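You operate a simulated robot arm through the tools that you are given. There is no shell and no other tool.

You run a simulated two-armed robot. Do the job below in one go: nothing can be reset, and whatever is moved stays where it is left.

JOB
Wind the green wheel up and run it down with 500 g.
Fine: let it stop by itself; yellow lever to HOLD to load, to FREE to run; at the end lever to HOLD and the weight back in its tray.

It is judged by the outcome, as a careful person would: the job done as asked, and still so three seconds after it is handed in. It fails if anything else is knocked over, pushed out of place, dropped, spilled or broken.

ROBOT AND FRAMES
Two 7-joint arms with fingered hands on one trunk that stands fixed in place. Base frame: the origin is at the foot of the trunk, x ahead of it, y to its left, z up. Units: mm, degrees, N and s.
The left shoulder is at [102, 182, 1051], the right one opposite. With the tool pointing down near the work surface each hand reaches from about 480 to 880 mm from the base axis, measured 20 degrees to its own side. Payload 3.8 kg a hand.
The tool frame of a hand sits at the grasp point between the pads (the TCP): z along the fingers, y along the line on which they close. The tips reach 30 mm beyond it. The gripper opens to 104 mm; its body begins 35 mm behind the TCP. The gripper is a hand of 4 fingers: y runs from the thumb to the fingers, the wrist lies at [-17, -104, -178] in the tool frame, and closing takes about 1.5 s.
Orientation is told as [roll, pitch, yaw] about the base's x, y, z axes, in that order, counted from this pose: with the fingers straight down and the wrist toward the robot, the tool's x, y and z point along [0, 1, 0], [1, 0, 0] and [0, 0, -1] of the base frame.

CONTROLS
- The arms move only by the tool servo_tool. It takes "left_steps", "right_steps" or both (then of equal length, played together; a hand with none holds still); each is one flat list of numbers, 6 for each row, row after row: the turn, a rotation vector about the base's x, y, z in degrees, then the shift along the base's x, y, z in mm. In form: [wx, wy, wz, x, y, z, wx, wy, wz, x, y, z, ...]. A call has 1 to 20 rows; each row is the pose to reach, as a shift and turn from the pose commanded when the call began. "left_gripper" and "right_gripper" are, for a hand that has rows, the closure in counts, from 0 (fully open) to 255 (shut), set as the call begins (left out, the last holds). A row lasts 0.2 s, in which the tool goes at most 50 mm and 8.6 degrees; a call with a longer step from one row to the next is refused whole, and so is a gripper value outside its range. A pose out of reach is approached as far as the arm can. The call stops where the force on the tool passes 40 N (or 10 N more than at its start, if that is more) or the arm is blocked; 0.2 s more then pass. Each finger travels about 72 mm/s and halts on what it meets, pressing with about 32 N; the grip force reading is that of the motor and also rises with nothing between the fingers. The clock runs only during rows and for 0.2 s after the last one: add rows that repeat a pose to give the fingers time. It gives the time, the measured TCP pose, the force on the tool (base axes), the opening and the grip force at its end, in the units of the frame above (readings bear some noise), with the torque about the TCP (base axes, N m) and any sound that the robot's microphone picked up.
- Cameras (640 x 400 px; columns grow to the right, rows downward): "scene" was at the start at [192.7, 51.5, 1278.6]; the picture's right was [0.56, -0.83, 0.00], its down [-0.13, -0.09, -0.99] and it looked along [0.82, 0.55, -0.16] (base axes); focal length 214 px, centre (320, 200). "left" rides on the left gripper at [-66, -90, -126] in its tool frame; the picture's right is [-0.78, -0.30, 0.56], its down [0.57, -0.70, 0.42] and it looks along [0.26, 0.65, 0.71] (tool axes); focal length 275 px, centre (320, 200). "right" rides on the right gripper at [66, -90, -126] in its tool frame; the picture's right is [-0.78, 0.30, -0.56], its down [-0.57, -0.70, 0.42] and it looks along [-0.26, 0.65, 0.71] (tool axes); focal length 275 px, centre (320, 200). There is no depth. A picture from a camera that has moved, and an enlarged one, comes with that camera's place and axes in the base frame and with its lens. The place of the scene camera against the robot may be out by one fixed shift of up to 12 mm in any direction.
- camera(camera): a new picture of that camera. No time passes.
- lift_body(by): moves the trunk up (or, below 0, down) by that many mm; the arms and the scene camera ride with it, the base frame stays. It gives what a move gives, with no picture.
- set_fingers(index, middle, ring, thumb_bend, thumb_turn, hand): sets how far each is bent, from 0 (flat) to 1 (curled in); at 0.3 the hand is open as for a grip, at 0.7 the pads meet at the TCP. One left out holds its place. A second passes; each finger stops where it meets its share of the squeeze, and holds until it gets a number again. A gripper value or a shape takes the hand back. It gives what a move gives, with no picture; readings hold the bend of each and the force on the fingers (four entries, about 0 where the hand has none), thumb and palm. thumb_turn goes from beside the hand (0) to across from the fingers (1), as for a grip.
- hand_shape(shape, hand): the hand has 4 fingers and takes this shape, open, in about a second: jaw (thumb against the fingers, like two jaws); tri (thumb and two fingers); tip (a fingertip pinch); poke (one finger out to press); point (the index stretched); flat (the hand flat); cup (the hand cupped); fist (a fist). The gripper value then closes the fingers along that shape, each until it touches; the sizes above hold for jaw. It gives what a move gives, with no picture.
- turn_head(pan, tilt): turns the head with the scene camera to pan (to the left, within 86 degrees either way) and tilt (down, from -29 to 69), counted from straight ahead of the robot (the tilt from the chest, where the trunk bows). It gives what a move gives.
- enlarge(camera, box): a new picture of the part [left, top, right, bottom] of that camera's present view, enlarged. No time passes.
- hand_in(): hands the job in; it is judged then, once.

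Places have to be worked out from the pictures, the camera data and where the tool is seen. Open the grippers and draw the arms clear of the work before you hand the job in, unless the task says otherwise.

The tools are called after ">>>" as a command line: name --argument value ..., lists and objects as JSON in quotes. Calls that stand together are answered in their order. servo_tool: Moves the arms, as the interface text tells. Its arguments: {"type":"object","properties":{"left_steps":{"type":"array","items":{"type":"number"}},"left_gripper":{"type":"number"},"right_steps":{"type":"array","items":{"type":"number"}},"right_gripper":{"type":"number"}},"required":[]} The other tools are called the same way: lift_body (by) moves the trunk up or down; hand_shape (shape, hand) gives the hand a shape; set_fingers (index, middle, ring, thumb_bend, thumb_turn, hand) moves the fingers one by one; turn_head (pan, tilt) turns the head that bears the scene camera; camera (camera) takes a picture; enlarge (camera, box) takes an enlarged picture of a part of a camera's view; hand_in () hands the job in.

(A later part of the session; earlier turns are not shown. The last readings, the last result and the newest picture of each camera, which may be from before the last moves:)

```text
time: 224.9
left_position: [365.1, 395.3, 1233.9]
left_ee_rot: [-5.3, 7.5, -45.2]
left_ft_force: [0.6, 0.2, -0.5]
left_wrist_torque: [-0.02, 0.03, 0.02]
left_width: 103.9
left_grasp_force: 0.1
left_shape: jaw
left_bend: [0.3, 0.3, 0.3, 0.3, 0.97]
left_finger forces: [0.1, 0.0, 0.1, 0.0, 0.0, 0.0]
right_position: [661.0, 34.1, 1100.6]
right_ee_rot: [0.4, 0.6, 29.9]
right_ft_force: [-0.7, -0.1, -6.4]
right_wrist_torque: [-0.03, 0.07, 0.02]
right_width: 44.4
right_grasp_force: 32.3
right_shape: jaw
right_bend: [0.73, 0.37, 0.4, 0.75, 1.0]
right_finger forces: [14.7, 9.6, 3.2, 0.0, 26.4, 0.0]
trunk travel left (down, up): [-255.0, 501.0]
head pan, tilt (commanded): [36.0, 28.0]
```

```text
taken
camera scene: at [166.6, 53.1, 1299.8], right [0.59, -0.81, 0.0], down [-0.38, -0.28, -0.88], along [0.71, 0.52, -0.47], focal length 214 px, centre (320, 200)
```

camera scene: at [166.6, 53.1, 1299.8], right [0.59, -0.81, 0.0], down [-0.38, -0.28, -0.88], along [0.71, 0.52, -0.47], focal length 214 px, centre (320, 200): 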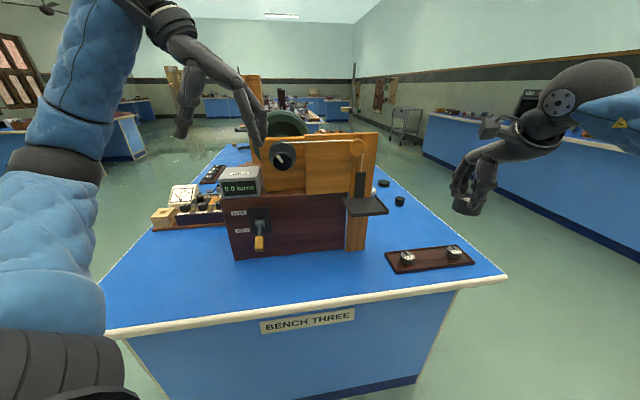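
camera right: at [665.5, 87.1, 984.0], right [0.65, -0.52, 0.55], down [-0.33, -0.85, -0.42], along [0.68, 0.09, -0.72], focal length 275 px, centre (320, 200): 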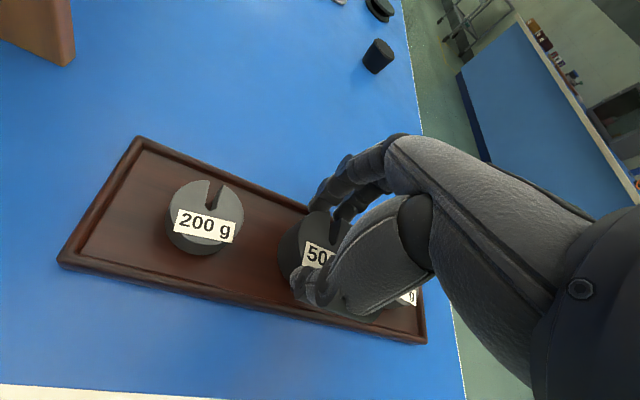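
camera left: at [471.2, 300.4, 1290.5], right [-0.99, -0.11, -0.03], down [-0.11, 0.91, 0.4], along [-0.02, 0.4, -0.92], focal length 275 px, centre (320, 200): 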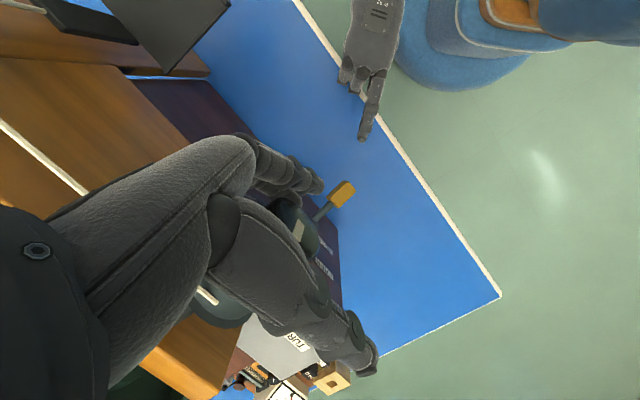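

The weight is secure at z≈1100. I look at the raised pan with the right and scene cameras to find its exact place.

>>> camera --camera "right"

>>> enlarge --camera "scene" --box '[320, 120, 420, 240]'

```text
taken
camera right: at [552.3, 47.3, 1227.9], right [0.65, -0.52, 0.55], down [-0.33, -0.85, -0.42], along [0.68, 0.09, -0.72], focal length 275 px, centre (320, 200)
```

right: 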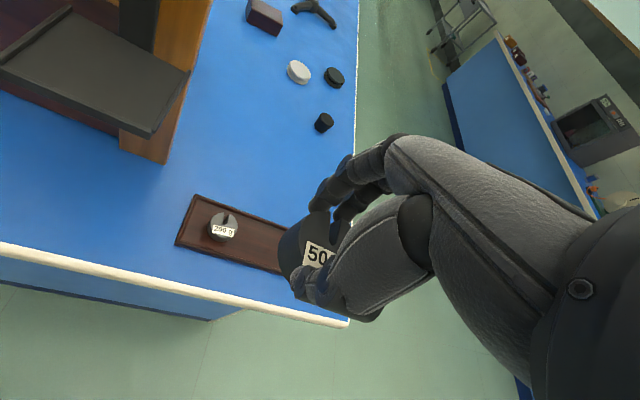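

```text
3.33 times, centred on (370, 180) of scene
camera zoom: at [166.6, 53.1, 1299.8], right [0.59, -0.81, 0.0], down [-0.38, -0.28, -0.88], along [0.71, 0.52, -0.47], focal length 715 px, centre (153, 267)
```

zoom: 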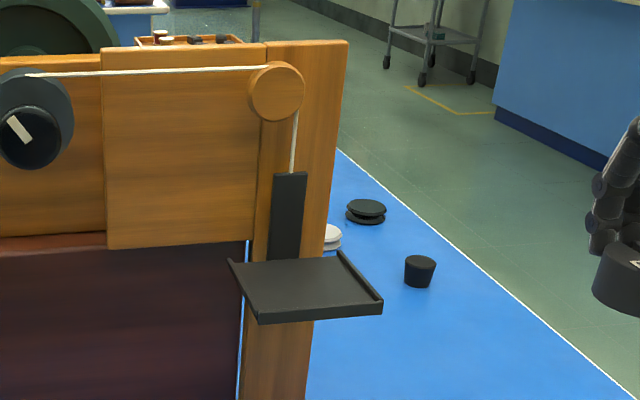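

The pan plate's back strip and pulley leave no room behind the weight for this hand's far fingers. The left hand, closing sideways along the face, fits better. So I carry the weight to a free spot on the bench left of the pan, for the left hand to take over; first I move above that spot.

>>> servo_tool --right_steps '[0, 0, 2, -18, 20, 0, 0, 0, 4, -36, 42, 0, 0, 0, 6, -54, 64, 0, 0, 0, 8, -72, 88, 0, 0, 0, 10, -88, 114, 0, 0, 0, 12, -102, 142, 0, 0, 0, 14, -114, 172, 0, 0, 0, 16, -126, 204, 0, 0, 0, 18, -138, 238, 0, 0, 0, 20, -150, 272, -5, 0, 0, 20, -150, 272, -10]'

>>> camera --camera "scene"

>>> camera --camera "right"

```text
time: 227.3
left_position: [365.8, 394.7, 1233.2]
left_ee_rot: [-5.0, 7.4, -45.1]
left_ft_force: [0.4, 0.0, 0.3]
left_wrist_torque: [0.02, 0.03, 0.02]
left_width: 103.6
left_grasp_force: 0.0
left_shape: jaw
left_bend: [0.3, 0.3, 0.3, 0.3, 0.97]
left_finger forces: [0.1, 0.0, 0.1, 0.1, 0.0, 0.0]
right_position: [498.6, 267.6, 1103.5]
right_ee_rot: [0.4, 0.8, 50.0]
right_ft_force: [0.8, -0.2, -6.2]
right_wrist_torque: [-0.02, 0.1, 0.01]
right_width: 44.2
right_grasp_force: 32.2
right_shape: jaw
right_bend: [0.73, 0.37, 0.4, 0.75, 1.0]
right_finger forces: [15.8, 9.5, 3.8, 0.0, 26.7, 0.0]
right hand out of reach, approached as far as the arm can: row 9, 10, 11
trunk travel left (down, up): [-255.0, 501.0]
head pan, tilt (commanded): [36.0, 28.0]
```

```text
taken
camera scene: at [167.0, 52.6, 1299.9], right [0.59, -0.81, 0.0], down [-0.38, -0.28, -0.88], along [0.71, 0.52, -0.47], focal length 214 px, centre (320, 200)
```

scene: 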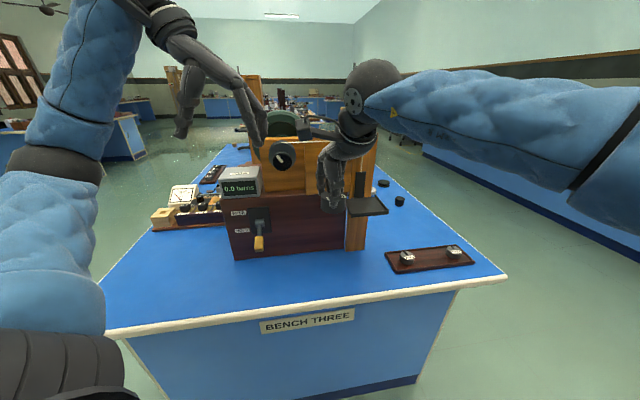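

```text
taken
camera right: at [392.1, 240.2, 1229.7], right [0.79, -0.27, 0.55], down [-0.02, -0.91, -0.42], along [0.61, 0.32, -0.72], focal length 275 px, centre (320, 200)
```

right: 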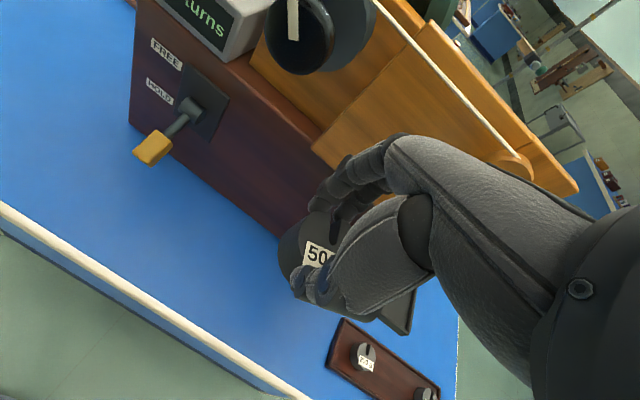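

The hand is at the reach limit at this height but will reach further when lower. I descend towards the spot in stages, clear of the pan's left edge.

>>> servo_tool --right_steps '[0, 0, 0, 0, 2, -25, 0, 0, 0, 1, 5, -50, 0, 0, 0, 2, 9, -75, 0, 0, 0, 4, 14, -100, 0, 0, 0, 6, 20, -125, 0, 0, 0, 8, 26, -150, 0, 0, 0, 10, 32, -175, 0, 0, 0, 12, 37, -200, 0, 0, 0, 12, 37, -215, 0, 0, 0, 12, 37, -215]'

>>> camera --camera "scene"

>>> camera --camera "right"

```text
time: 229.5
left_position: [364.0, 395.9, 1233.4]
left_ee_rot: [-5.1, 7.3, -45.1]
left_ft_force: [0.4, 0.1, -0.1]
left_wrist_torque: [-0.01, 0.0, -0.02]
left_width: 103.6
left_grasp_force: 0.0
left_shape: jaw
left_bend: [0.3, 0.3, 0.3, 0.3, 0.97]
left_finger forces: [0.1, 0.0, 0.0, 0.0, 0.0, 0.0]
right_position: [526.3, 274.0, 937.2]
right_ee_rot: [0.3, 0.7, 50.0]
right_ft_force: [0.2, -0.8, -4.6]
right_wrist_torque: [-0.02, 0.07, -0.01]
right_width: 44.2
right_grasp_force: 31.7
right_shape: jaw
right_bend: [0.73, 0.37, 0.4, 0.75, 1.0]
right_finger forces: [15.5, 9.8, 4.5, 0.1, 26.7, 0.1]
right hand out of reach, approached as far as the arm can: row 4, 5, 6, 7, 8, 9, 10
trunk travel left (down, up): [-255.0, 501.0]
head pan, tilt (commanded): [36.0, 28.0]
```

```text
taken
camera scene: at [166.0, 53.2, 1300.1], right [0.59, -0.81, 0.0], down [-0.38, -0.28, -0.88], along [0.71, 0.52, -0.47], focal length 214 px, centre (320, 200)
```

scene: 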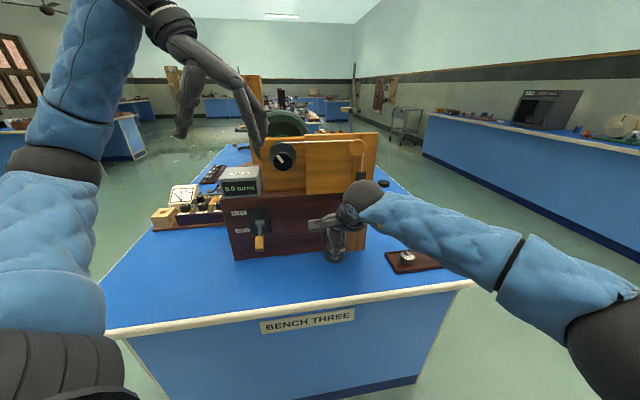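

```text
taken
camera right: at [418.9, 248.3, 1063.9], right [0.79, -0.27, 0.55], down [-0.02, -0.91, -0.42], along [0.61, 0.32, -0.72], focal length 275 px, centre (320, 200)
```

right: 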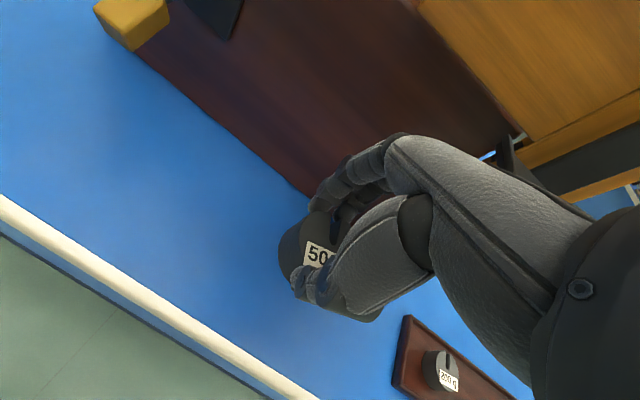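

The right arm cannot reach far enough left at table height. The weight is round, so I take the simpler way: return it to its tray with the right hand and let the left hand pick it up from there. I draw back from the apparatus and rise.

>>> servo_tool --right_steps '[0, 0, 0, -15, -14, 0, 0, 0, 0, -30, -28, 0, 0, 0, -2, -43, -42, 0, 0, 0, -5, -22, -67, 20, 0, 0, -8, 0, -91, 41, 0, 0, -11, 21, -116, 61, 0, 0, -14, 43, -140, 82, 0, 0, -17, 64, -165, 102, 0, 0, -20, 86, -190, 122, 0, 0, -20, 107, -214, 143, 0, 0, -20, 129, -239, 163, 0, 0, -20, 129, -239, 163]'

>>> camera --camera "scene"

```text
time: 232.1
left_position: [364.4, 397.0, 1233.3]
left_ee_rot: [-5.1, 7.4, -45.1]
left_ft_force: [0.1, -0.4, -0.3]
left_wrist_torque: [0.03, 0.02, -0.02]
left_width: 103.8
left_grasp_force: 0.0
left_shape: jaw
left_bend: [0.3, 0.3, 0.3, 0.3, 0.97]
left_finger forces: [0.0, 0.0, 0.0, 0.0, 0.0, 0.0]
right_position: [649.1, 37.2, 1093.2]
right_ee_rot: [0.3, 0.7, 30.1]
right_ft_force: [0.2, -0.4, -4.8]
right_wrist_torque: [0.01, 0.1, -0.03]
right_width: 43.9
right_grasp_force: 32.1
right_shape: jaw
right_bend: [0.73, 0.37, 0.4, 0.75, 1.0]
right_finger forces: [15.5, 9.7, 4.8, 0.1, 26.3, 0.1]
trunk travel left (down, up): [-255.0, 501.0]
head pan, tilt (commanded): [36.0, 28.0]
```

```text
taken
camera scene: at [166.0, 53.2, 1300.0], right [0.59, -0.81, 0.0], down [-0.38, -0.28, -0.88], along [0.71, 0.52, -0.47], focal length 214 px, centre (320, 200)
```

scene: 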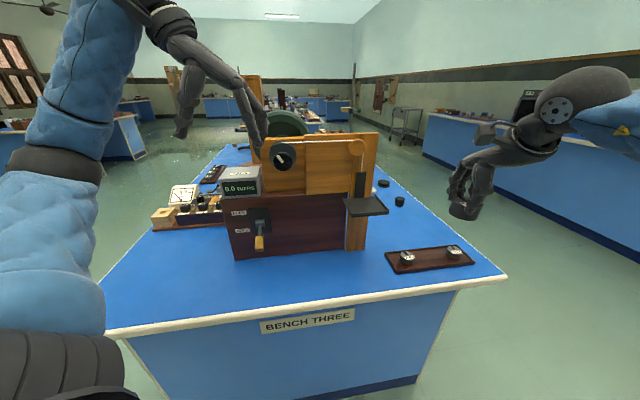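

The path back is clear. I lower the trunk again by 171 mm to return the weight to the tray.

>>> lift_body --by -171

>>> servo_tool --right_steps '[0, 0, 0, 20, 6, 3, 0, 0, 0, 42, 13, 5, 0, 0, 0, 64, 20, 7, 0, 0, 0, 86, 27, 7, 0, 0, 0, 108, 33, 7, 0, 0, 0, 125, 38, 7, 0, 0, 0, 125, 38, 7]'

>>> camera --camera "right"

>>> enlarge --camera "scene" --box '[370, 150, 520, 250]'

```text
time: 234.0
left_position: [363.8, 395.7, 1063.5]
left_ee_rot: [-5.1, 7.3, -45.1]
left_ft_force: [0.6, 0.2, -0.3]
left_wrist_torque: [0.03, 0.0, -0.03]
left_width: 103.8
left_grasp_force: 0.0
left_shape: jaw
left_bend: [0.3, 0.3, 0.3, 0.3, 0.97]
left_finger forces: [0.0, 0.1, 0.1, 0.0, 0.0, 0.0]
right_position: [652.0, 35.8, 926.9]
right_ee_rot: [0.4, 0.5, 30.0]
right_ft_force: [-0.6, 0.1, -4.4]
right_wrist_torque: [0.03, 0.07, 0.01]
right_width: 44.1
right_grasp_force: 31.5
right_shape: jaw
right_bend: [0.73, 0.37, 0.4, 0.75, 1.0]
right_finger forces: [15.3, 9.5, 5.0, 0.0, 26.4, 0.0]
trunk travel left (down, up): [-84.0, 672.0]
head pan, tilt (commanded): [36.0, 28.0]
```

```text
time: 235.6
left_position: [363.9, 395.4, 1063.5]
left_ee_rot: [-5.1, 7.4, -45.0]
left_ft_force: [-0.1, -0.4, 0.4]
left_wrist_torque: [-0.01, -0.02, -0.01]
left_width: 103.9
left_grasp_force: 0.0
left_shape: jaw
left_bend: [0.3, 0.3, 0.3, 0.3, 0.97]
left_finger forces: [0.0, 0.0, 0.0, 0.1, 0.0, 0.0]
right_position: [769.3, 72.0, 932.9]
right_ee_rot: [0.3, 0.6, 30.2]
right_ft_force: [0.2, -0.3, -3.5]
right_wrist_torque: [0.0, 0.08, -0.01]
right_width: 43.9
right_grasp_force: 31.9
right_shape: jaw
right_bend: [0.73, 0.37, 0.4, 0.75, 1.0]
right_finger forces: [15.4, 9.5, 5.4, 0.0, 26.4, 0.0]
right hand out of reach, approached as far as the arm can: row 6, 7
trunk travel left (down, up): [-84.0, 672.0]
head pan, tilt (commanded): [36.0, 28.0]
```

```text
taken
camera right: at [659.1, 83.9, 1058.9], right [0.65, -0.52, 0.55], down [-0.32, -0.85, -0.42], along [0.69, 0.1, -0.72], focal length 275 px, centre (320, 200)
```

right: 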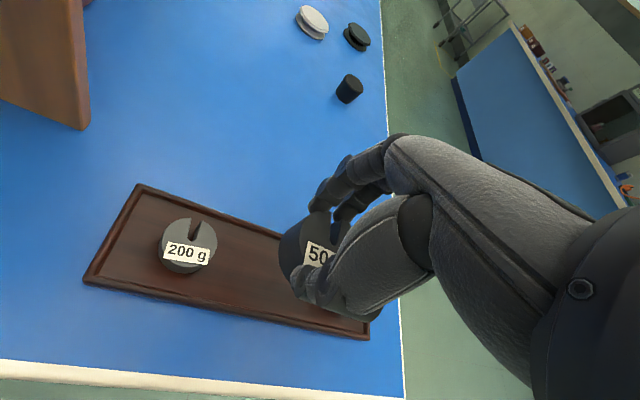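

```text
4.00 times, centred on (445, 200) of scene
camera zoom: at [259.4, 53.2, 1121.0], right [0.59, -0.81, 0.0], down [-0.38, -0.28, -0.88], along [0.71, 0.52, -0.47], focal length 858 px, centre (-180, 200)
```

zoom: 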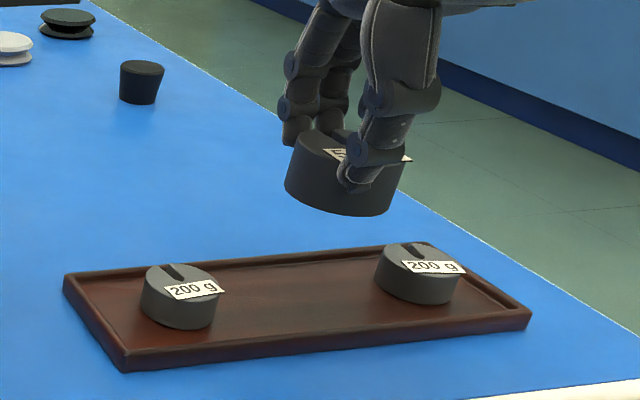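

I set the weight down at its original spot: descend to z≈858, where it was lifted from.

>>> servo_tool --right_steps '[0, 0, 0, 1, 1, -15, 0, 0, 0, 2, 2, -30, 0, 0, 0, 4, 3, -45, 0, 0, 0, 5.5, 3, -57, 0, 0, 0, 5.5, 3, -65, 0, 0, 0, 5.5, 3, -70, 0, 0, 0, 5.5, 3, -73, 0, 0, 0, 5.5, 3, -75, 0, 0, 0, 5.5, 3, -75]'

>>> enlarge --camera "scene" --box '[370, 150, 520, 250]'

```text
time: 237.6
left_position: [364.4, 395.2, 1063.8]
left_ee_rot: [-5.1, 7.3, -45.1]
left_ft_force: [-0.4, 0.4, -0.5]
left_wrist_torque: [0.02, -0.01, 0.0]
left_width: 103.8
left_grasp_force: 0.1
left_shape: jaw
left_bend: [0.3, 0.3, 0.3, 0.3, 0.97]
left_finger forces: [0.1, 0.1, 0.0, 0.0, 0.0, 0.0]
right_position: [774.0, 73.4, 857.3]
right_ee_rot: [0.3, 0.8, 30.0]
right_ft_force: [0.5, 0.2, -5.3]
right_wrist_torque: [0.01, 0.06, 0.02]
right_width: 44.1
right_grasp_force: 31.7
right_shape: jaw
right_bend: [0.73, 0.37, 0.4, 0.75, 1.0]
right_finger forces: [15.5, 9.4, 5.4, 0.0, 26.3, 0.0]
trunk travel left (down, up): [-84.0, 672.0]
head pan, tilt (commanded): [36.0, 28.0]
```

```text
4.00 times, centred on (445, 200) of scene
camera zoom: at [259.4, 53.0, 1121.0], right [0.59, -0.81, 0.0], down [-0.38, -0.28, -0.88], along [0.71, 0.52, -0.47], focal length 858 px, centre (-180, 200)
```

zoom: 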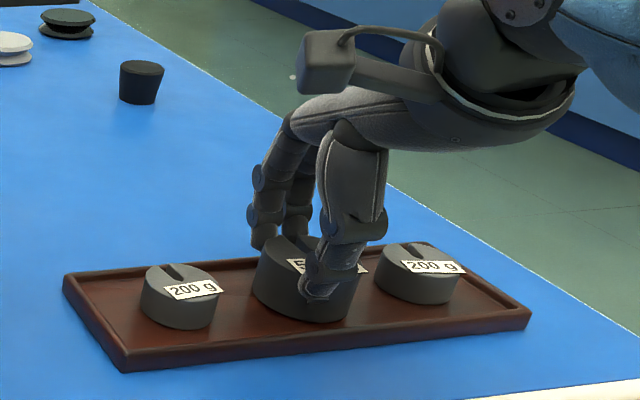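

The weight still hangs just above the tray floor (-5 N). I lower 3 mm more, slowly, until the tray carries it.

>>> servo_tool --right_steps '[0, 0, 0, 0, 0, -1, 0, 0, 0, 0, 0, -2, 0, 0, 0, 0, 0, -2.5, 0, 0, 0, 0, 0, -2.5]'

```text
time: 238.6
left_position: [362.9, 396.7, 1063.9]
left_ee_rot: [-5.1, 7.3, -45.0]
left_ft_force: [0.1, 0.0, 0.4]
left_wrist_torque: [0.01, 0.02, -0.01]
left_width: 103.6
left_grasp_force: 0.1
left_shape: jaw
left_bend: [0.3, 0.3, 0.3, 0.3, 0.97]
left_finger forces: [0.0, 0.1, 0.1, 0.0, 0.0, 0.0]
right_position: [772.9, 74.5, 856.3]
right_ee_rot: [0.3, 0.5, 30.0]
right_ft_force: [-1.1, -0.1, 5.9]
right_wrist_torque: [0.04, -0.14, -0.03]
right_width: 43.5
right_grasp_force: 32.4
right_shape: jaw
right_bend: [0.73, 0.37, 0.4, 0.75, 1.0]
right_finger forces: [15.7, 9.6, 5.2, 0.1, 27.9, 0.1]
trunk travel left (down, up): [-84.0, 672.0]
head pan, tilt (commanded): [36.0, 28.0]
```

The tray now carries the weight (+6 N). I open the right hand and then raise it straight up.

>>> servo_tool --right_steps '[0, 0, 0, 0, 0, 0.5, 0, 0, 0, 0, 0, 0.5, 0, 0, 0, 0, 0, 0.5, 0, 0, 0, 0, 0, 0.5, 0, 0, 0, 0, 0, 0.5, 0, 0, 0, 0, 0, 0.5, 0, 0, 0, 0, 0, 0.5, 0, 0, 0, 0, 0, 12, 0, 0, 0, 0, 0, 30, 0, 0, 0, 0, 0, 50, 0, 0, 0, -6, -3, 70, 0, 0, 0, -12, -6, 85, 0, 0, 0, -12, -6, 85]' --right_gripper 0

>>> enlarge --camera "scene" --box '[370, 150, 520, 250]'

>>> enlarge --camera "right" --box '[60, 160, 400, 360]'

```text
time: 241.4
left_position: [363.8, 395.5, 1063.2]
left_ee_rot: [-5.1, 7.4, -45.1]
left_ft_force: [-0.1, 0.1, 0.0]
left_wrist_torque: [0.03, 0.01, 0.02]
left_width: 103.9
left_grasp_force: 0.0
left_shape: jaw
left_bend: [0.3, 0.3, 0.3, 0.3, 0.97]
left_finger forces: [0.0, 0.0, 0.0, 0.1, 0.0, 0.0]
right_position: [759.4, 69.6, 939.8]
right_ee_rot: [0.3, 0.6, 30.1]
right_ft_force: [-0.3, 0.0, -1.0]
right_wrist_torque: [0.01, -0.01, 0.01]
right_width: 103.9
right_grasp_force: 0.1
right_shape: jaw
right_bend: [0.3, 0.3, 0.3, 0.3, 0.97]
right_finger forces: [0.0, 0.1, 0.1, 0.0, 0.1, 0.1]
trunk travel left (down, up): [-84.0, 672.0]
head pan, tilt (commanded): [36.0, 28.0]
```

```text
4.00 times, centred on (445, 200) of scene
camera zoom: at [259.0, 53.0, 1121.1], right [0.59, -0.81, 0.0], down [-0.38, -0.28, -0.88], along [0.71, 0.52, -0.47], focal length 858 px, centre (-180, 200)
```

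zoom: 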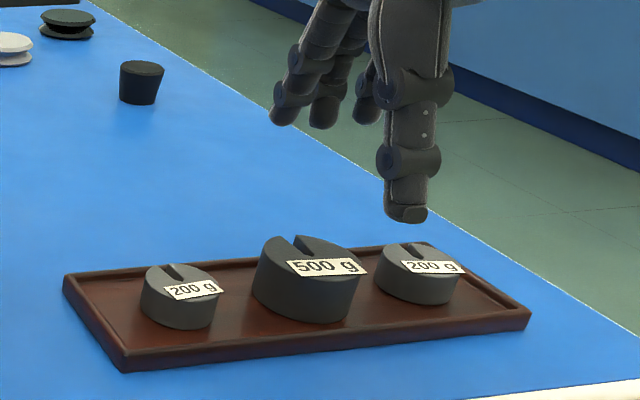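

```text
1.88 times, centred on (230, 260) of right
camera zoom: at [651.0, 82.0, 1065.9], right [0.65, -0.52, 0.55], down [-0.33, -0.85, -0.42], along [0.68, 0.09, -0.72], focal length 518 px, centre (489, 87)
```

zoom: 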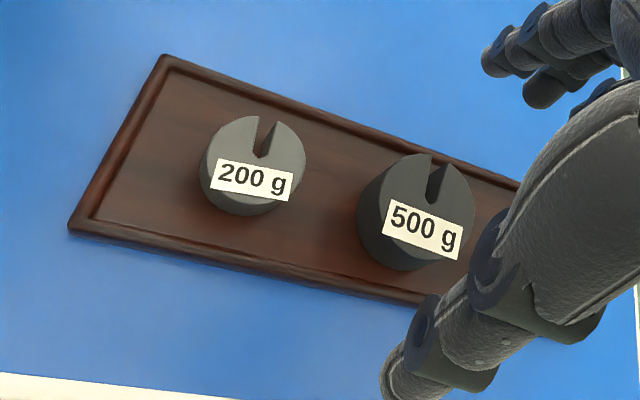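

The 500 g weight stands where it was. I withdraw the right arm to its own side to make room for the left arm.

>>> servo_tool --right_steps '[0, 0, 0, -15, -15, 10, 0, 0, 0, -35, -40, 20, 0, 0, 0, -60, -70, 20, 0, 0, 0, -85, -105, 20, 0, 0, 0, -110, -140, 20, 0, 0, 0, -140, -180, 20, 0, 0, 0, -175, -215, 20, 0, 0, 0, -200, -250, 10, 0, 0, 0, -215, -275, 0, 0, 0, 0, -215, -275, 0]'

>>> servo_tool --left_steps '[0.5, -0.7, 3.5, 6, -20, 3, 1, -1.5, 7, 14, -42, 6, 1.5, -2.2, 10, 24, -66, 10, 2, -3, 13.5, 34, -90, 14, 2.5, -3.8, 17, 46, -114, 18, 3, -4.5, 20, 60, -138, 20, 3.4, -5, 23, 76, -162, 20, 3.8, -5.6, 27, 92, -186, 20, 4.2, -6, 30, 110, -210, 20, 4.5, -6.5, 33, 130, -234, 20, 4.8, -6.9, 36, 152, -256, 15, 5, -7.3, 40, 176, -276, 10, 5, -7.3, 40, 200, -296, 5, 5, -7.3, 40, 224, -314, 0, 5, -7.3, 40, 224, -314, 0]'

>>> camera --camera "scene"

```text
time: 243.6
left_position: [364.0, 397.3, 1063.0]
left_ee_rot: [-5.1, 7.4, -45.1]
left_ft_force: [0.1, -0.2, 1.1]
left_wrist_torque: [0.0, -0.03, 0.01]
left_width: 103.5
left_grasp_force: 0.1
left_shape: jaw
left_bend: [0.3, 0.3, 0.3, 0.3, 0.97]
left_finger forces: [0.0, 0.0, 0.0, 0.0, 0.0, 0.0]
right_position: [548.9, -206.0, 942.0]
right_ee_rot: [0.3, 0.6, 30.0]
right_ft_force: [0.7, -0.1, 0.7]
right_wrist_torque: [-0.02, -0.03, 0.02]
right_width: 103.6
right_grasp_force: 0.1
right_shape: jaw
right_bend: [0.3, 0.3, 0.3, 0.3, 0.97]
right_finger forces: [0.1, 0.0, 0.0, 0.0, 0.0, 0.1]
trunk travel left (down, up): [-84.0, 672.0]
head pan, tilt (commanded): [36.0, 28.0]
```

```text
time: 246.8
left_position: [585.8, 81.7, 1063.2]
left_ee_rot: [2.5, 2.9, -4.3]
left_ft_force: [-0.2, 0.7, -0.1]
left_wrist_torque: [0.03, 0.02, 0.03]
left_width: 103.8
left_grasp_force: 0.1
left_shape: jaw
left_bend: [0.3, 0.3, 0.3, 0.3, 0.97]
left_finger forces: [0.0, 0.0, 0.0, 0.0, 0.0, 0.0]
right_position: [548.4, -205.4, 941.8]
right_ee_rot: [0.3, 0.5, 30.1]
right_ft_force: [-0.4, -0.3, -0.1]
right_wrist_torque: [0.01, -0.04, 0.01]
right_width: 103.6
right_grasp_force: 0.1
right_shape: jaw
right_bend: [0.3, 0.3, 0.3, 0.3, 0.97]
right_finger forces: [0.0, 0.0, 0.0, 0.0, 0.0, 0.1]
trunk travel left (down, up): [-84.0, 672.0]
head pan, tilt (commanded): [36.0, 28.0]
```

```text
taken
camera scene: at [258.8, 52.8, 1121.2], right [0.59, -0.81, 0.0], down [-0.38, -0.28, -0.88], along [0.71, 0.52, -0.47], focal length 214 px, centre (320, 200)
```

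scene: 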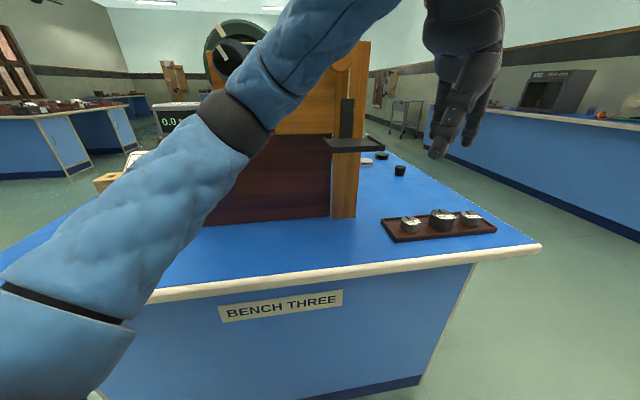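

The left arm crossed in front of the apparatus without contact. I move the left hand over the 500 g weight, straighten it fingers-down and turn it slightly so its fingers clear the neighbouring weights.

>>> servo_tool --left_steps '[-0.3, -0.4, 2.4, 23, -1, -10, -0.6, -0.7, 4.8, 47, -2, -22, -0.9, -1.1, 7.2, 70, -3, -36, -1.2, -1.4, 9.6, 94, -4, -52, -1.6, -1.8, 12, 117, -5, -70, -1.9, -2.1, 14.5, 141, -6, -90, -2.2, -2.5, 16.9, 165, -7, -110, -2.5, -2.9, 19.3, 188, -7, -126, -2.5, -2.9, 19.3, 188, -7, -126]'

>>> camera --camera "left"

>>> camera --camera "scene"

```text
time: 248.8
left_position: [775.4, 73.3, 936.2]
left_ee_rot: [-0.3, 0.4, 15.0]
left_ft_force: [0.3, 1.1, 0.5]
left_wrist_torque: [0.01, 0.01, -0.03]
left_width: 103.8
left_grasp_force: 0.1
left_shape: jaw
left_bend: [0.3, 0.3, 0.3, 0.3, 0.97]
left_finger forces: [0.0, 0.0, 0.0, 0.0, 0.0, 0.0]
right_position: [548.0, -204.8, 941.3]
right_ee_rot: [0.3, 0.6, 30.0]
right_ft_force: [0.3, -0.2, 0.0]
right_wrist_torque: [0.0, 0.03, 0.0]
right_width: 103.6
right_grasp_force: 0.1
right_shape: jaw
right_bend: [0.3, 0.3, 0.3, 0.3, 0.97]
right_finger forces: [0.1, 0.0, 0.0, 0.0, 0.1, 0.1]
trunk travel left (down, up): [-84.0, 672.0]
head pan, tilt (commanded): [36.0, 28.0]
```

```text
taken
camera left: at [705.8, -13.0, 1062.3], right [-0.09, -0.83, -0.55], down [-0.83, 0.37, -0.43], along [0.56, 0.42, -0.72], focal length 275 px, centre (320, 200)
```

left: 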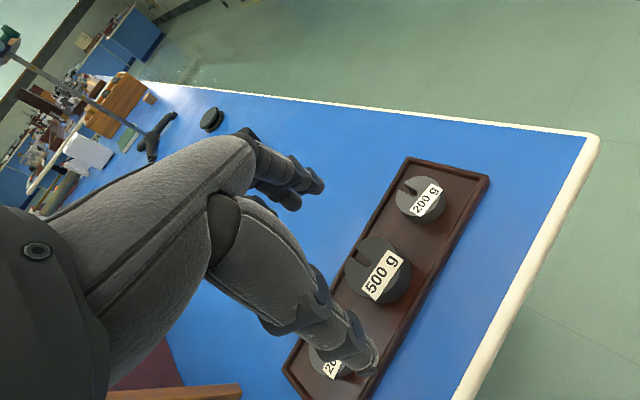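

```text
taken
camera scene: at [258.9, 52.8, 1121.2], right [0.59, -0.81, 0.0], down [-0.38, -0.28, -0.88], along [0.71, 0.52, -0.47], focal length 214 px, centre (320, 200)
```

scene: 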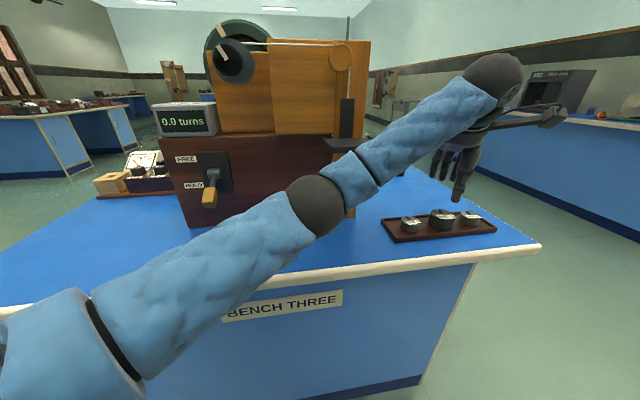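

The left hand hovers above the weight. I check the alignment with an enlarged left-camera view.

>>> enlarge --camera "left" --box '[290, 150, 490, 400]'

```text
1.60 times, centred on (390, 275) of left
camera zoom: at [705.8, -13.0, 1062.3], right [-0.09, -0.83, -0.55], down [-0.83, 0.37, -0.43], along [0.56, 0.42, -0.72], focal length 440 px, centre (208, 80)
```

zoom: 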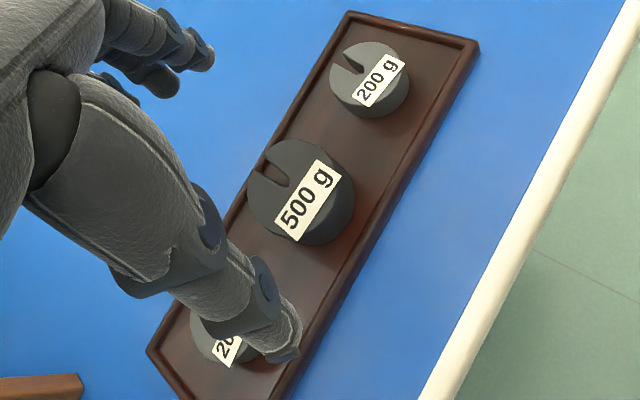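

By the left camera the weight sits about 5 mm further out and 6 mm to the right of the tool axis. I correct that and descend to the grip height.

>>> servo_tool --left_steps '[0, 0, 0, 3, -3, -10, 0, 0, 0, 5, -6, -22, 0, 0, 0, 5, -6, -34, 0, 0, 0, 5, -6, -46, 0, 0, 0, 5, -6, -56, 0, 0, 0, 5, -6, -65, 0, 0, 0, 5, -6, -72, 0, 0, 0, 5, -6, -78, 0, 0, 0, 5, -6, -78]'

>>> camera --camera "left"

>>> enlarge --camera "scene" --box '[370, 150, 520, 250]'

```text
time: 250.8
left_position: [782.1, 68.9, 860.4]
left_ee_rot: [-0.3, 0.2, 14.9]
left_ft_force: [0.4, -0.2, -1.1]
left_wrist_torque: [0.04, -0.04, 0.03]
left_width: 103.6
left_grasp_force: 0.2
left_shape: jaw
left_bend: [0.3, 0.3, 0.3, 0.3, 0.97]
left_finger forces: [0.1, 0.0, 0.0, 0.1, 0.1, 0.1]
right_position: [548.6, -205.4, 939.8]
right_ee_rot: [0.3, 0.6, 30.0]
right_ft_force: [-0.9, -0.4, -0.4]
right_wrist_torque: [0.01, 0.01, 0.01]
right_width: 103.6
right_grasp_force: 0.1
right_shape: jaw
right_bend: [0.3, 0.3, 0.3, 0.3, 0.97]
right_finger forces: [0.0, 0.0, 0.0, 0.0, 0.1, 0.1]
trunk travel left (down, up): [-84.0, 672.0]
head pan, tilt (commanded): [36.0, 28.0]
```

```text
taken
camera left: at [711.6, -17.6, 986.8], right [-0.09, -0.83, -0.55], down [-0.83, 0.37, -0.43], along [0.56, 0.42, -0.72], focal length 275 px, centre (320, 200)
```

left: 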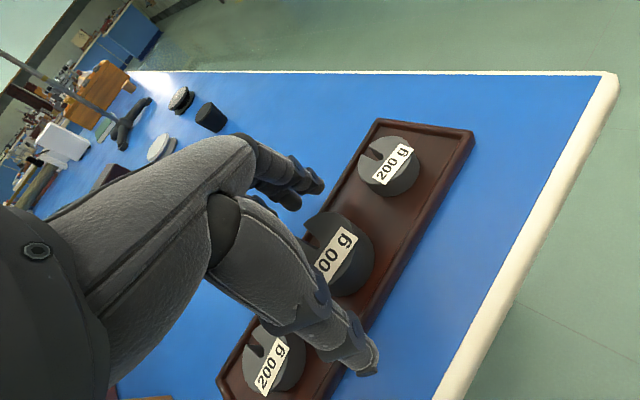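

```text
4.00 times, centred on (445, 200) of scene
camera zoom: at [259.0, 52.8, 1121.1], right [0.59, -0.81, 0.0], down [-0.38, -0.28, -0.88], along [0.71, 0.52, -0.47], focal length 858 px, centre (-180, 200)
```

zoom: 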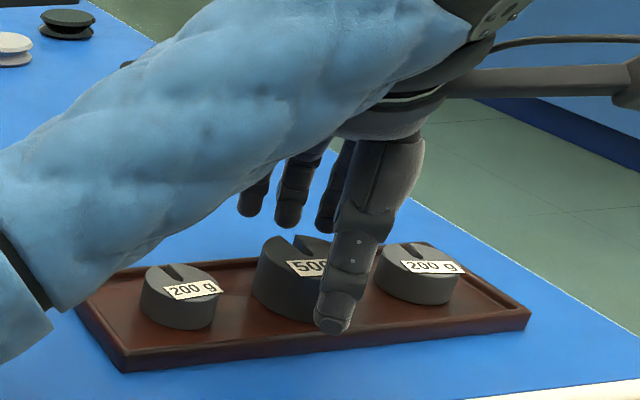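

No contact yet. I enlarge the hand camera's view to check the centring before closing.

>>> enlarge --camera "left" --box '[260, 170, 420, 330]'

```text
2.50 times, centred on (340, 250) of left
camera zoom: at [711.6, -17.6, 986.8], right [-0.09, -0.83, -0.55], down [-0.83, 0.37, -0.43], along [0.56, 0.42, -0.72], focal length 688 px, centre (270, 75)
```

zoom: 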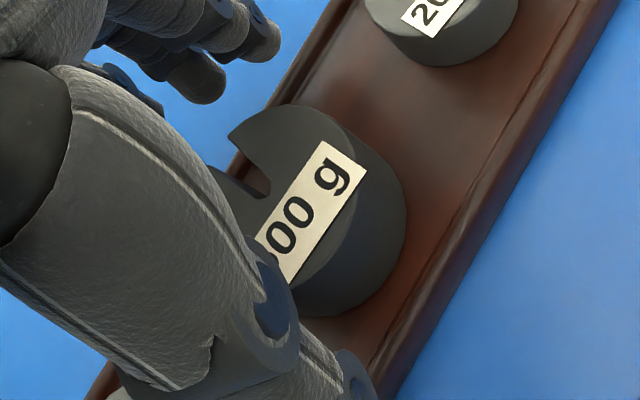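

The weight centre is about 5 mm to the -y side of the grasp axis. I shift by 4 mm and close the left hand.

>>> servo_tool --left_steps '[0, 0, 0, -0.5, -4, -2, 0, 0, 0, -0.5, -4, -2]'

>>> servo_tool --left_steps '[0, 0, 0, 0, 0, 0, 0, 0, 0, 0, 0, 0, 0, 0, 0, 0, 0, 0, 0, 0, 0, 0, 0, 0, 0, 0, 0, 0, 0, 0, 0, 0, 0, 0, 0, 0, 0, 0, 0, 0, 0, 0, 0, 0, 0, 0, 0, 0]' --left_gripper 255

>>> camera --camera "left"

>>> enlarge --camera "scene" --box '[370, 150, 520, 250]'

```text
time: 251.4
left_position: [780.7, 64.6, 858.1]
left_ee_rot: [-0.5, 0.2, 14.8]
left_ft_force: [-0.2, 0.4, 0.1]
left_wrist_torque: [-0.02, -0.01, 0.02]
left_width: 103.8
left_grasp_force: 0.0
left_shape: jaw
left_bend: [0.3, 0.3, 0.3, 0.3, 0.97]
left_finger forces: [0.1, 0.0, 0.0, 0.1, 0.0, 0.0]
right_position: [548.3, -206.8, 940.4]
right_ee_rot: [0.3, 0.5, 30.0]
right_ft_force: [0.3, -0.5, 0.2]
right_wrist_torque: [0.01, 0.02, 0.0]
right_width: 103.8
right_grasp_force: 0.0
right_shape: jaw
right_bend: [0.3, 0.3, 0.3, 0.3, 0.97]
right_finger forces: [0.1, 0.1, 0.0, 0.0, 0.0, 0.0]
trunk travel left (down, up): [-84.0, 672.0]
head pan, tilt (commanded): [36.0, 28.0]
```

```text
time: 253.2
left_position: [781.2, 65.2, 856.9]
left_ee_rot: [-0.4, 0.3, 14.9]
left_ft_force: [-0.3, -1.1, 0.5]
left_wrist_torque: [-0.02, -0.02, 0.01]
left_width: 46.0
left_grasp_force: 31.5
left_shape: jaw
left_bend: [0.73, 0.38, 0.42, 0.74, 1.0]
left_finger forces: [15.4, 10.8, 0.2, 0.0, 25.8, 0.0]
right_position: [548.4, -205.6, 941.3]
right_ee_rot: [0.4, 0.6, 30.0]
right_ft_force: [-0.9, -0.5, -0.2]
right_wrist_torque: [0.01, 0.02, -0.03]
right_width: 103.6
right_grasp_force: 0.0
right_shape: jaw
right_bend: [0.3, 0.3, 0.3, 0.3, 0.97]
right_finger forces: [0.1, 0.1, 0.0, 0.0, 0.0, 0.0]
trunk travel left (down, up): [-84.0, 672.0]
head pan, tilt (commanded): [36.0, 28.0]
```

```text
taken
camera left: at [711.2, -21.5, 984.2], right [-0.09, -0.83, -0.55], down [-0.83, 0.37, -0.42], along [0.56, 0.42, -0.72], focal length 275 px, centre (320, 200)
```

left: 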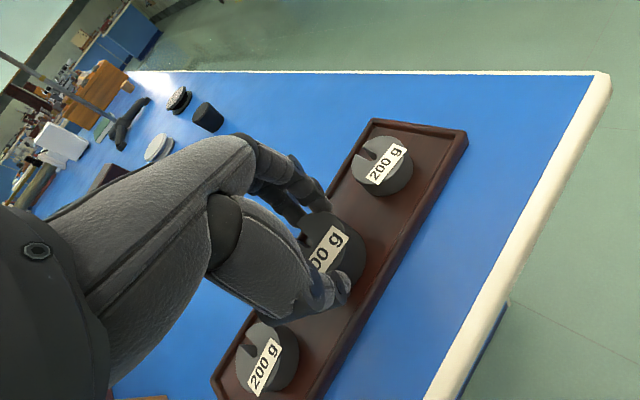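

```text
4.00 times, centred on (445, 200) of scene
camera zoom: at [259.1, 52.7, 1121.1], right [0.59, -0.81, 0.0], down [-0.38, -0.28, -0.88], along [0.71, 0.52, -0.47], focal length 858 px, centre (-180, 200)
```

zoom: 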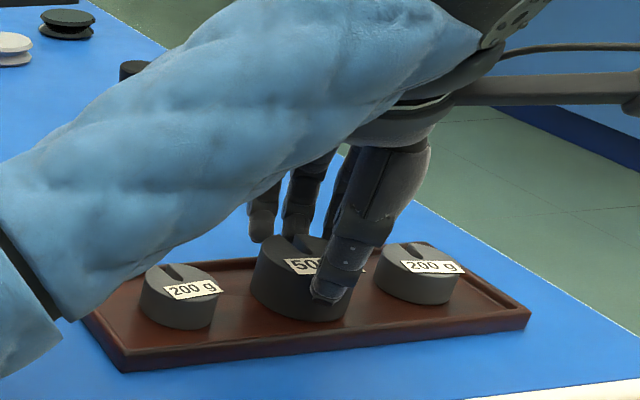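

The grip is good (46 mm, thumb 26 N). I lift the weight straight up to a safe height.

>>> servo_tool --left_steps '[0, 0, 0, 0, 0, 4, 0, 0, 0, 0, 0, 10, 0, 0, 0, 0, 0, 20, 0, 0, 0, 0, 0, 35, 0, 0, 0, 0, 0, 50, 0, 0, 0, 0, 0, 65, 0, 0, 0, 0, 0, 80, 0, 0, 0, 0, 0, 80]'

>>> camera --camera "scene"

>>> camera --camera "left"

```text
time: 255.0
left_position: [781.6, 66.5, 936.6]
left_ee_rot: [-0.2, 0.3, 15.0]
left_ft_force: [0.0, 0.1, -4.6]
left_wrist_torque: [-0.06, 0.01, -0.03]
left_width: 45.9
left_grasp_force: 32.0
left_shape: jaw
left_bend: [0.73, 0.38, 0.42, 0.74, 1.0]
left_finger forces: [15.7, 11.1, 0.3, 0.0, 25.7, 0.1]
right_position: [550.1, -206.0, 941.1]
right_ee_rot: [0.2, 0.6, 30.0]
right_ft_force: [0.4, 0.6, 0.9]
right_wrist_torque: [0.02, 0.05, 0.02]
right_width: 103.6
right_grasp_force: 0.2
right_shape: jaw
right_bend: [0.3, 0.3, 0.3, 0.3, 0.97]
right_finger forces: [0.0, 0.0, 0.0, 0.1, 0.0, 0.0]
trunk travel left (down, up): [-84.0, 672.0]
head pan, tilt (commanded): [36.0, 28.0]
```

```text
taken
camera scene: at [259.6, 52.8, 1120.9], right [0.59, -0.81, 0.0], down [-0.38, -0.28, -0.88], along [0.71, 0.52, -0.47], focal length 214 px, centre (320, 200)
```

scene: 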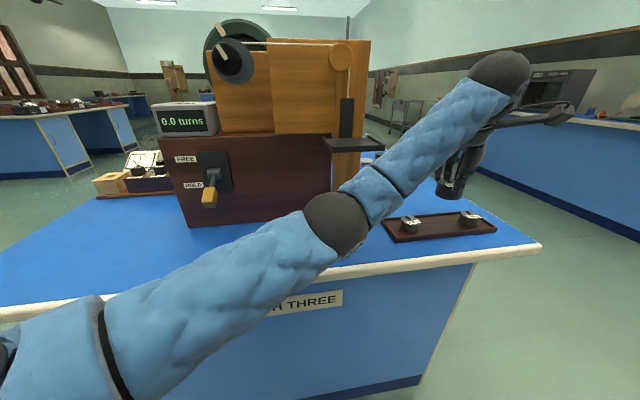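

```text
taken
camera left: at [711.8, -19.6, 1064.1], right [-0.09, -0.83, -0.55], down [-0.83, 0.37, -0.42], along [0.56, 0.42, -0.72], focal length 275 px, centre (320, 200)
```

left: 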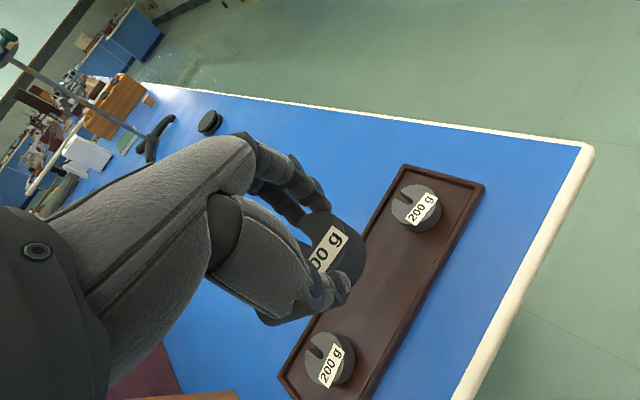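

The weight hangs level in the left hand. I draw it back towards the robot and raise the trunk by 121 mm.

>>> servo_tool --left_steps '[0, 0, 0, -15, -2, 5, 0, 0, 0, -35, -5, 10, 0, 0, 0, -57, -9, 15, 0, 0, 0, -80, -13, 20, 0, 0, 0, -105, -17, 20, 0, 0, 0, -130, -20, 20, 0, 0, 0, -130, -20, 20]'

>>> lift_body --by 121

>>> camera --camera "scene"

```text
time: 256.6
left_position: [649.5, 46.3, 956.1]
left_ee_rot: [-0.3, 0.2, 14.9]
left_ft_force: [-1.6, 0.0, -5.1]
left_wrist_torque: [0.01, 0.05, 0.03]
left_width: 45.8
left_grasp_force: 32.2
left_shape: jaw
left_bend: [0.73, 0.38, 0.42, 0.74, 1.0]
left_finger forces: [16.0, 11.6, 0.6, 0.1, 25.8, 0.0]
right_position: [549.6, -204.7, 941.0]
right_ee_rot: [0.3, 0.7, 29.9]
right_ft_force: [-0.1, 0.6, -0.4]
right_wrist_torque: [0.06, 0.03, 0.0]
right_width: 103.4
right_grasp_force: 0.0
right_shape: jaw
right_bend: [0.3, 0.3, 0.3, 0.3, 0.97]
right_finger forces: [0.0, 0.0, 0.1, 0.0, 0.0, 0.1]
trunk travel left (down, up): [-84.0, 672.0]
head pan, tilt (commanded): [36.0, 28.0]
```

```text
time: 258.1
left_position: [651.5, 45.1, 1076.4]
left_ee_rot: [-0.3, 0.4, 14.9]
left_ft_force: [0.4, 0.8, -5.6]
left_wrist_torque: [-0.02, 0.05, -0.01]
left_width: 45.9
left_grasp_force: 31.5
left_shape: jaw
left_bend: [0.73, 0.38, 0.42, 0.74, 1.0]
left_finger forces: [16.0, 11.8, 0.8, 0.0, 25.8, 0.0]
right_position: [547.5, -208.1, 1059.5]
right_ee_rot: [0.5, 0.8, 29.9]
right_ft_force: [-0.3, 0.0, -0.9]
right_wrist_torque: [-0.01, 0.01, 0.0]
right_width: 103.8
right_grasp_force: 0.0
right_shape: jaw
right_bend: [0.3, 0.3, 0.3, 0.3, 0.97]
right_finger forces: [0.0, 0.0, 0.0, 0.0, 0.0, 0.0]
trunk travel left (down, up): [-205.0, 551.0]
head pan, tilt (commanded): [36.0, 28.0]
```

```text
taken
camera scene: at [190.8, 52.8, 1248.2], right [0.59, -0.81, 0.0], down [-0.38, -0.28, -0.88], along [0.71, 0.52, -0.47], focal length 214 px, centre (320, 200)
```

scene: 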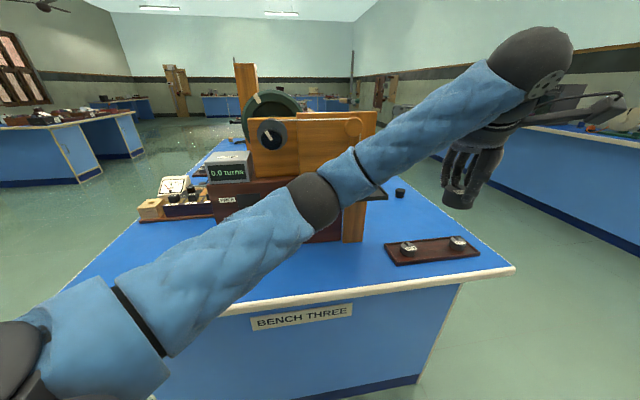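

The weight is steady. I swing the left hand back left in front of the pan, turning it so that it closes along the face, and raise it above pan height.

>>> servo_tool --left_steps '[0, 0, -6, -12, 7, 5, 0, 0, -12, -24, 15, 10, 0, 0, -18, -36, 24, 16, 0, 0, -24, -48, 34, 22, 0, 0, -30, -59, 45, 28, 0, 0, -36, -69, 57, 34, 0, 0, -42, -77, 70, 40, 0, 0, -48, -83, 83, 45, 0, 0, -54, -88, 95, 48, 0, 0, -60, -91, 105, 50, 0, 0, -60, -91, 105, 50]'

>>> camera --camera "scene"

>>> camera --camera "left"

```text
time: 260.5
left_position: [562.0, 149.0, 1128.3]
left_ee_rot: [-0.4, 0.3, -45.2]
left_ft_force: [0.3, 0.9, -4.2]
left_wrist_torque: [0.01, 0.08, 0.0]
left_width: 46.1
left_grasp_force: 32.1
left_shape: jaw
left_bend: [0.73, 0.38, 0.42, 0.74, 1.0]
left_finger forces: [16.1, 11.9, 0.9, 0.0, 25.6, 0.1]
right_position: [547.0, -206.1, 1061.1]
right_ee_rot: [0.4, 0.6, 29.9]
right_ft_force: [-0.4, 0.4, 0.3]
right_wrist_torque: [0.01, -0.02, 0.04]
right_width: 103.6
right_grasp_force: 0.1
right_shape: jaw
right_bend: [0.3, 0.3, 0.3, 0.3, 0.97]
right_finger forces: [0.0, 0.1, 0.0, 0.1, 0.0, 0.0]
trunk travel left (down, up): [-205.0, 551.0]
head pan, tilt (commanded): [36.0, 28.0]
```

```text
taken
camera scene: at [190.0, 52.8, 1248.5], right [0.59, -0.81, 0.0], down [-0.38, -0.28, -0.88], along [0.71, 0.52, -0.47], focal length 214 px, centre (320, 200)
```

scene: 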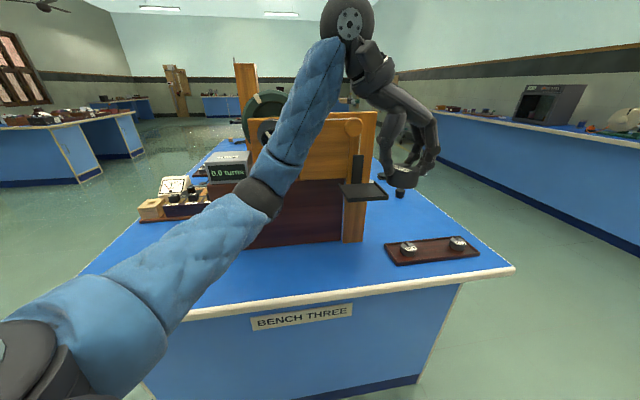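

```text
taken
camera left: at [451.8, 167.1, 1255.5], right [-0.76, -0.34, -0.55], down [-0.09, 0.9, -0.43], along [0.64, -0.27, -0.72], focal length 275 px, centre (320, 200)
```

left: 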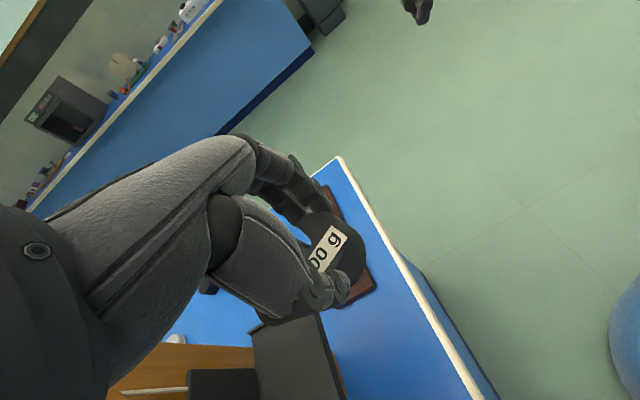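

The hand and weight are in front of the pan, above its level. I enlarge the left camera's view to find the weight's place in the hand and the pan's corners.

>>> enlarge --camera "left" --box '[180, 180, 420, 400]'

>>> enlarge --camera "scene" --box '[320, 110, 460, 220]'

```text
1.82 times, centred on (300, 290) of left
camera zoom: at [451.8, 167.1, 1255.5], right [-0.76, -0.34, -0.55], down [-0.09, 0.9, -0.43], along [0.64, -0.27, -0.72], focal length 500 px, centre (356, 36)
```

zoom: 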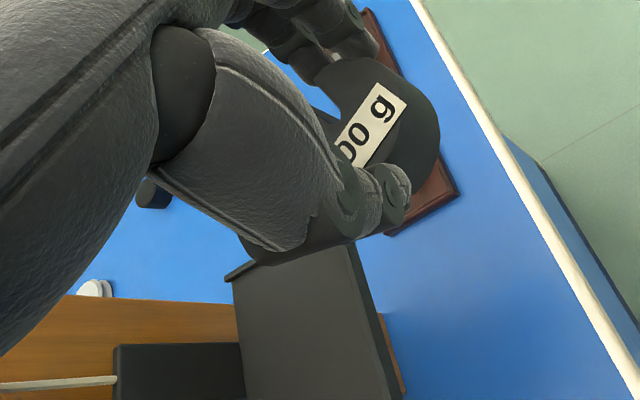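

```text
3.64 times, centred on (390, 165) of scene
camera zoom: at [190.0, 52.8, 1248.5], right [0.59, -0.81, 0.0], down [-0.38, -0.28, -0.88], along [0.71, 0.52, -0.47], focal length 780 px, centre (66, 327)
```

zoom: 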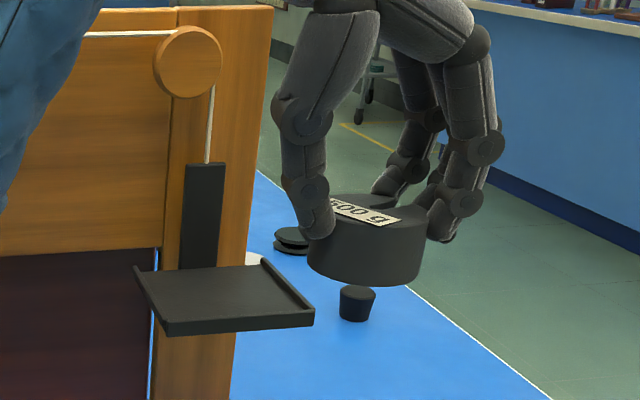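

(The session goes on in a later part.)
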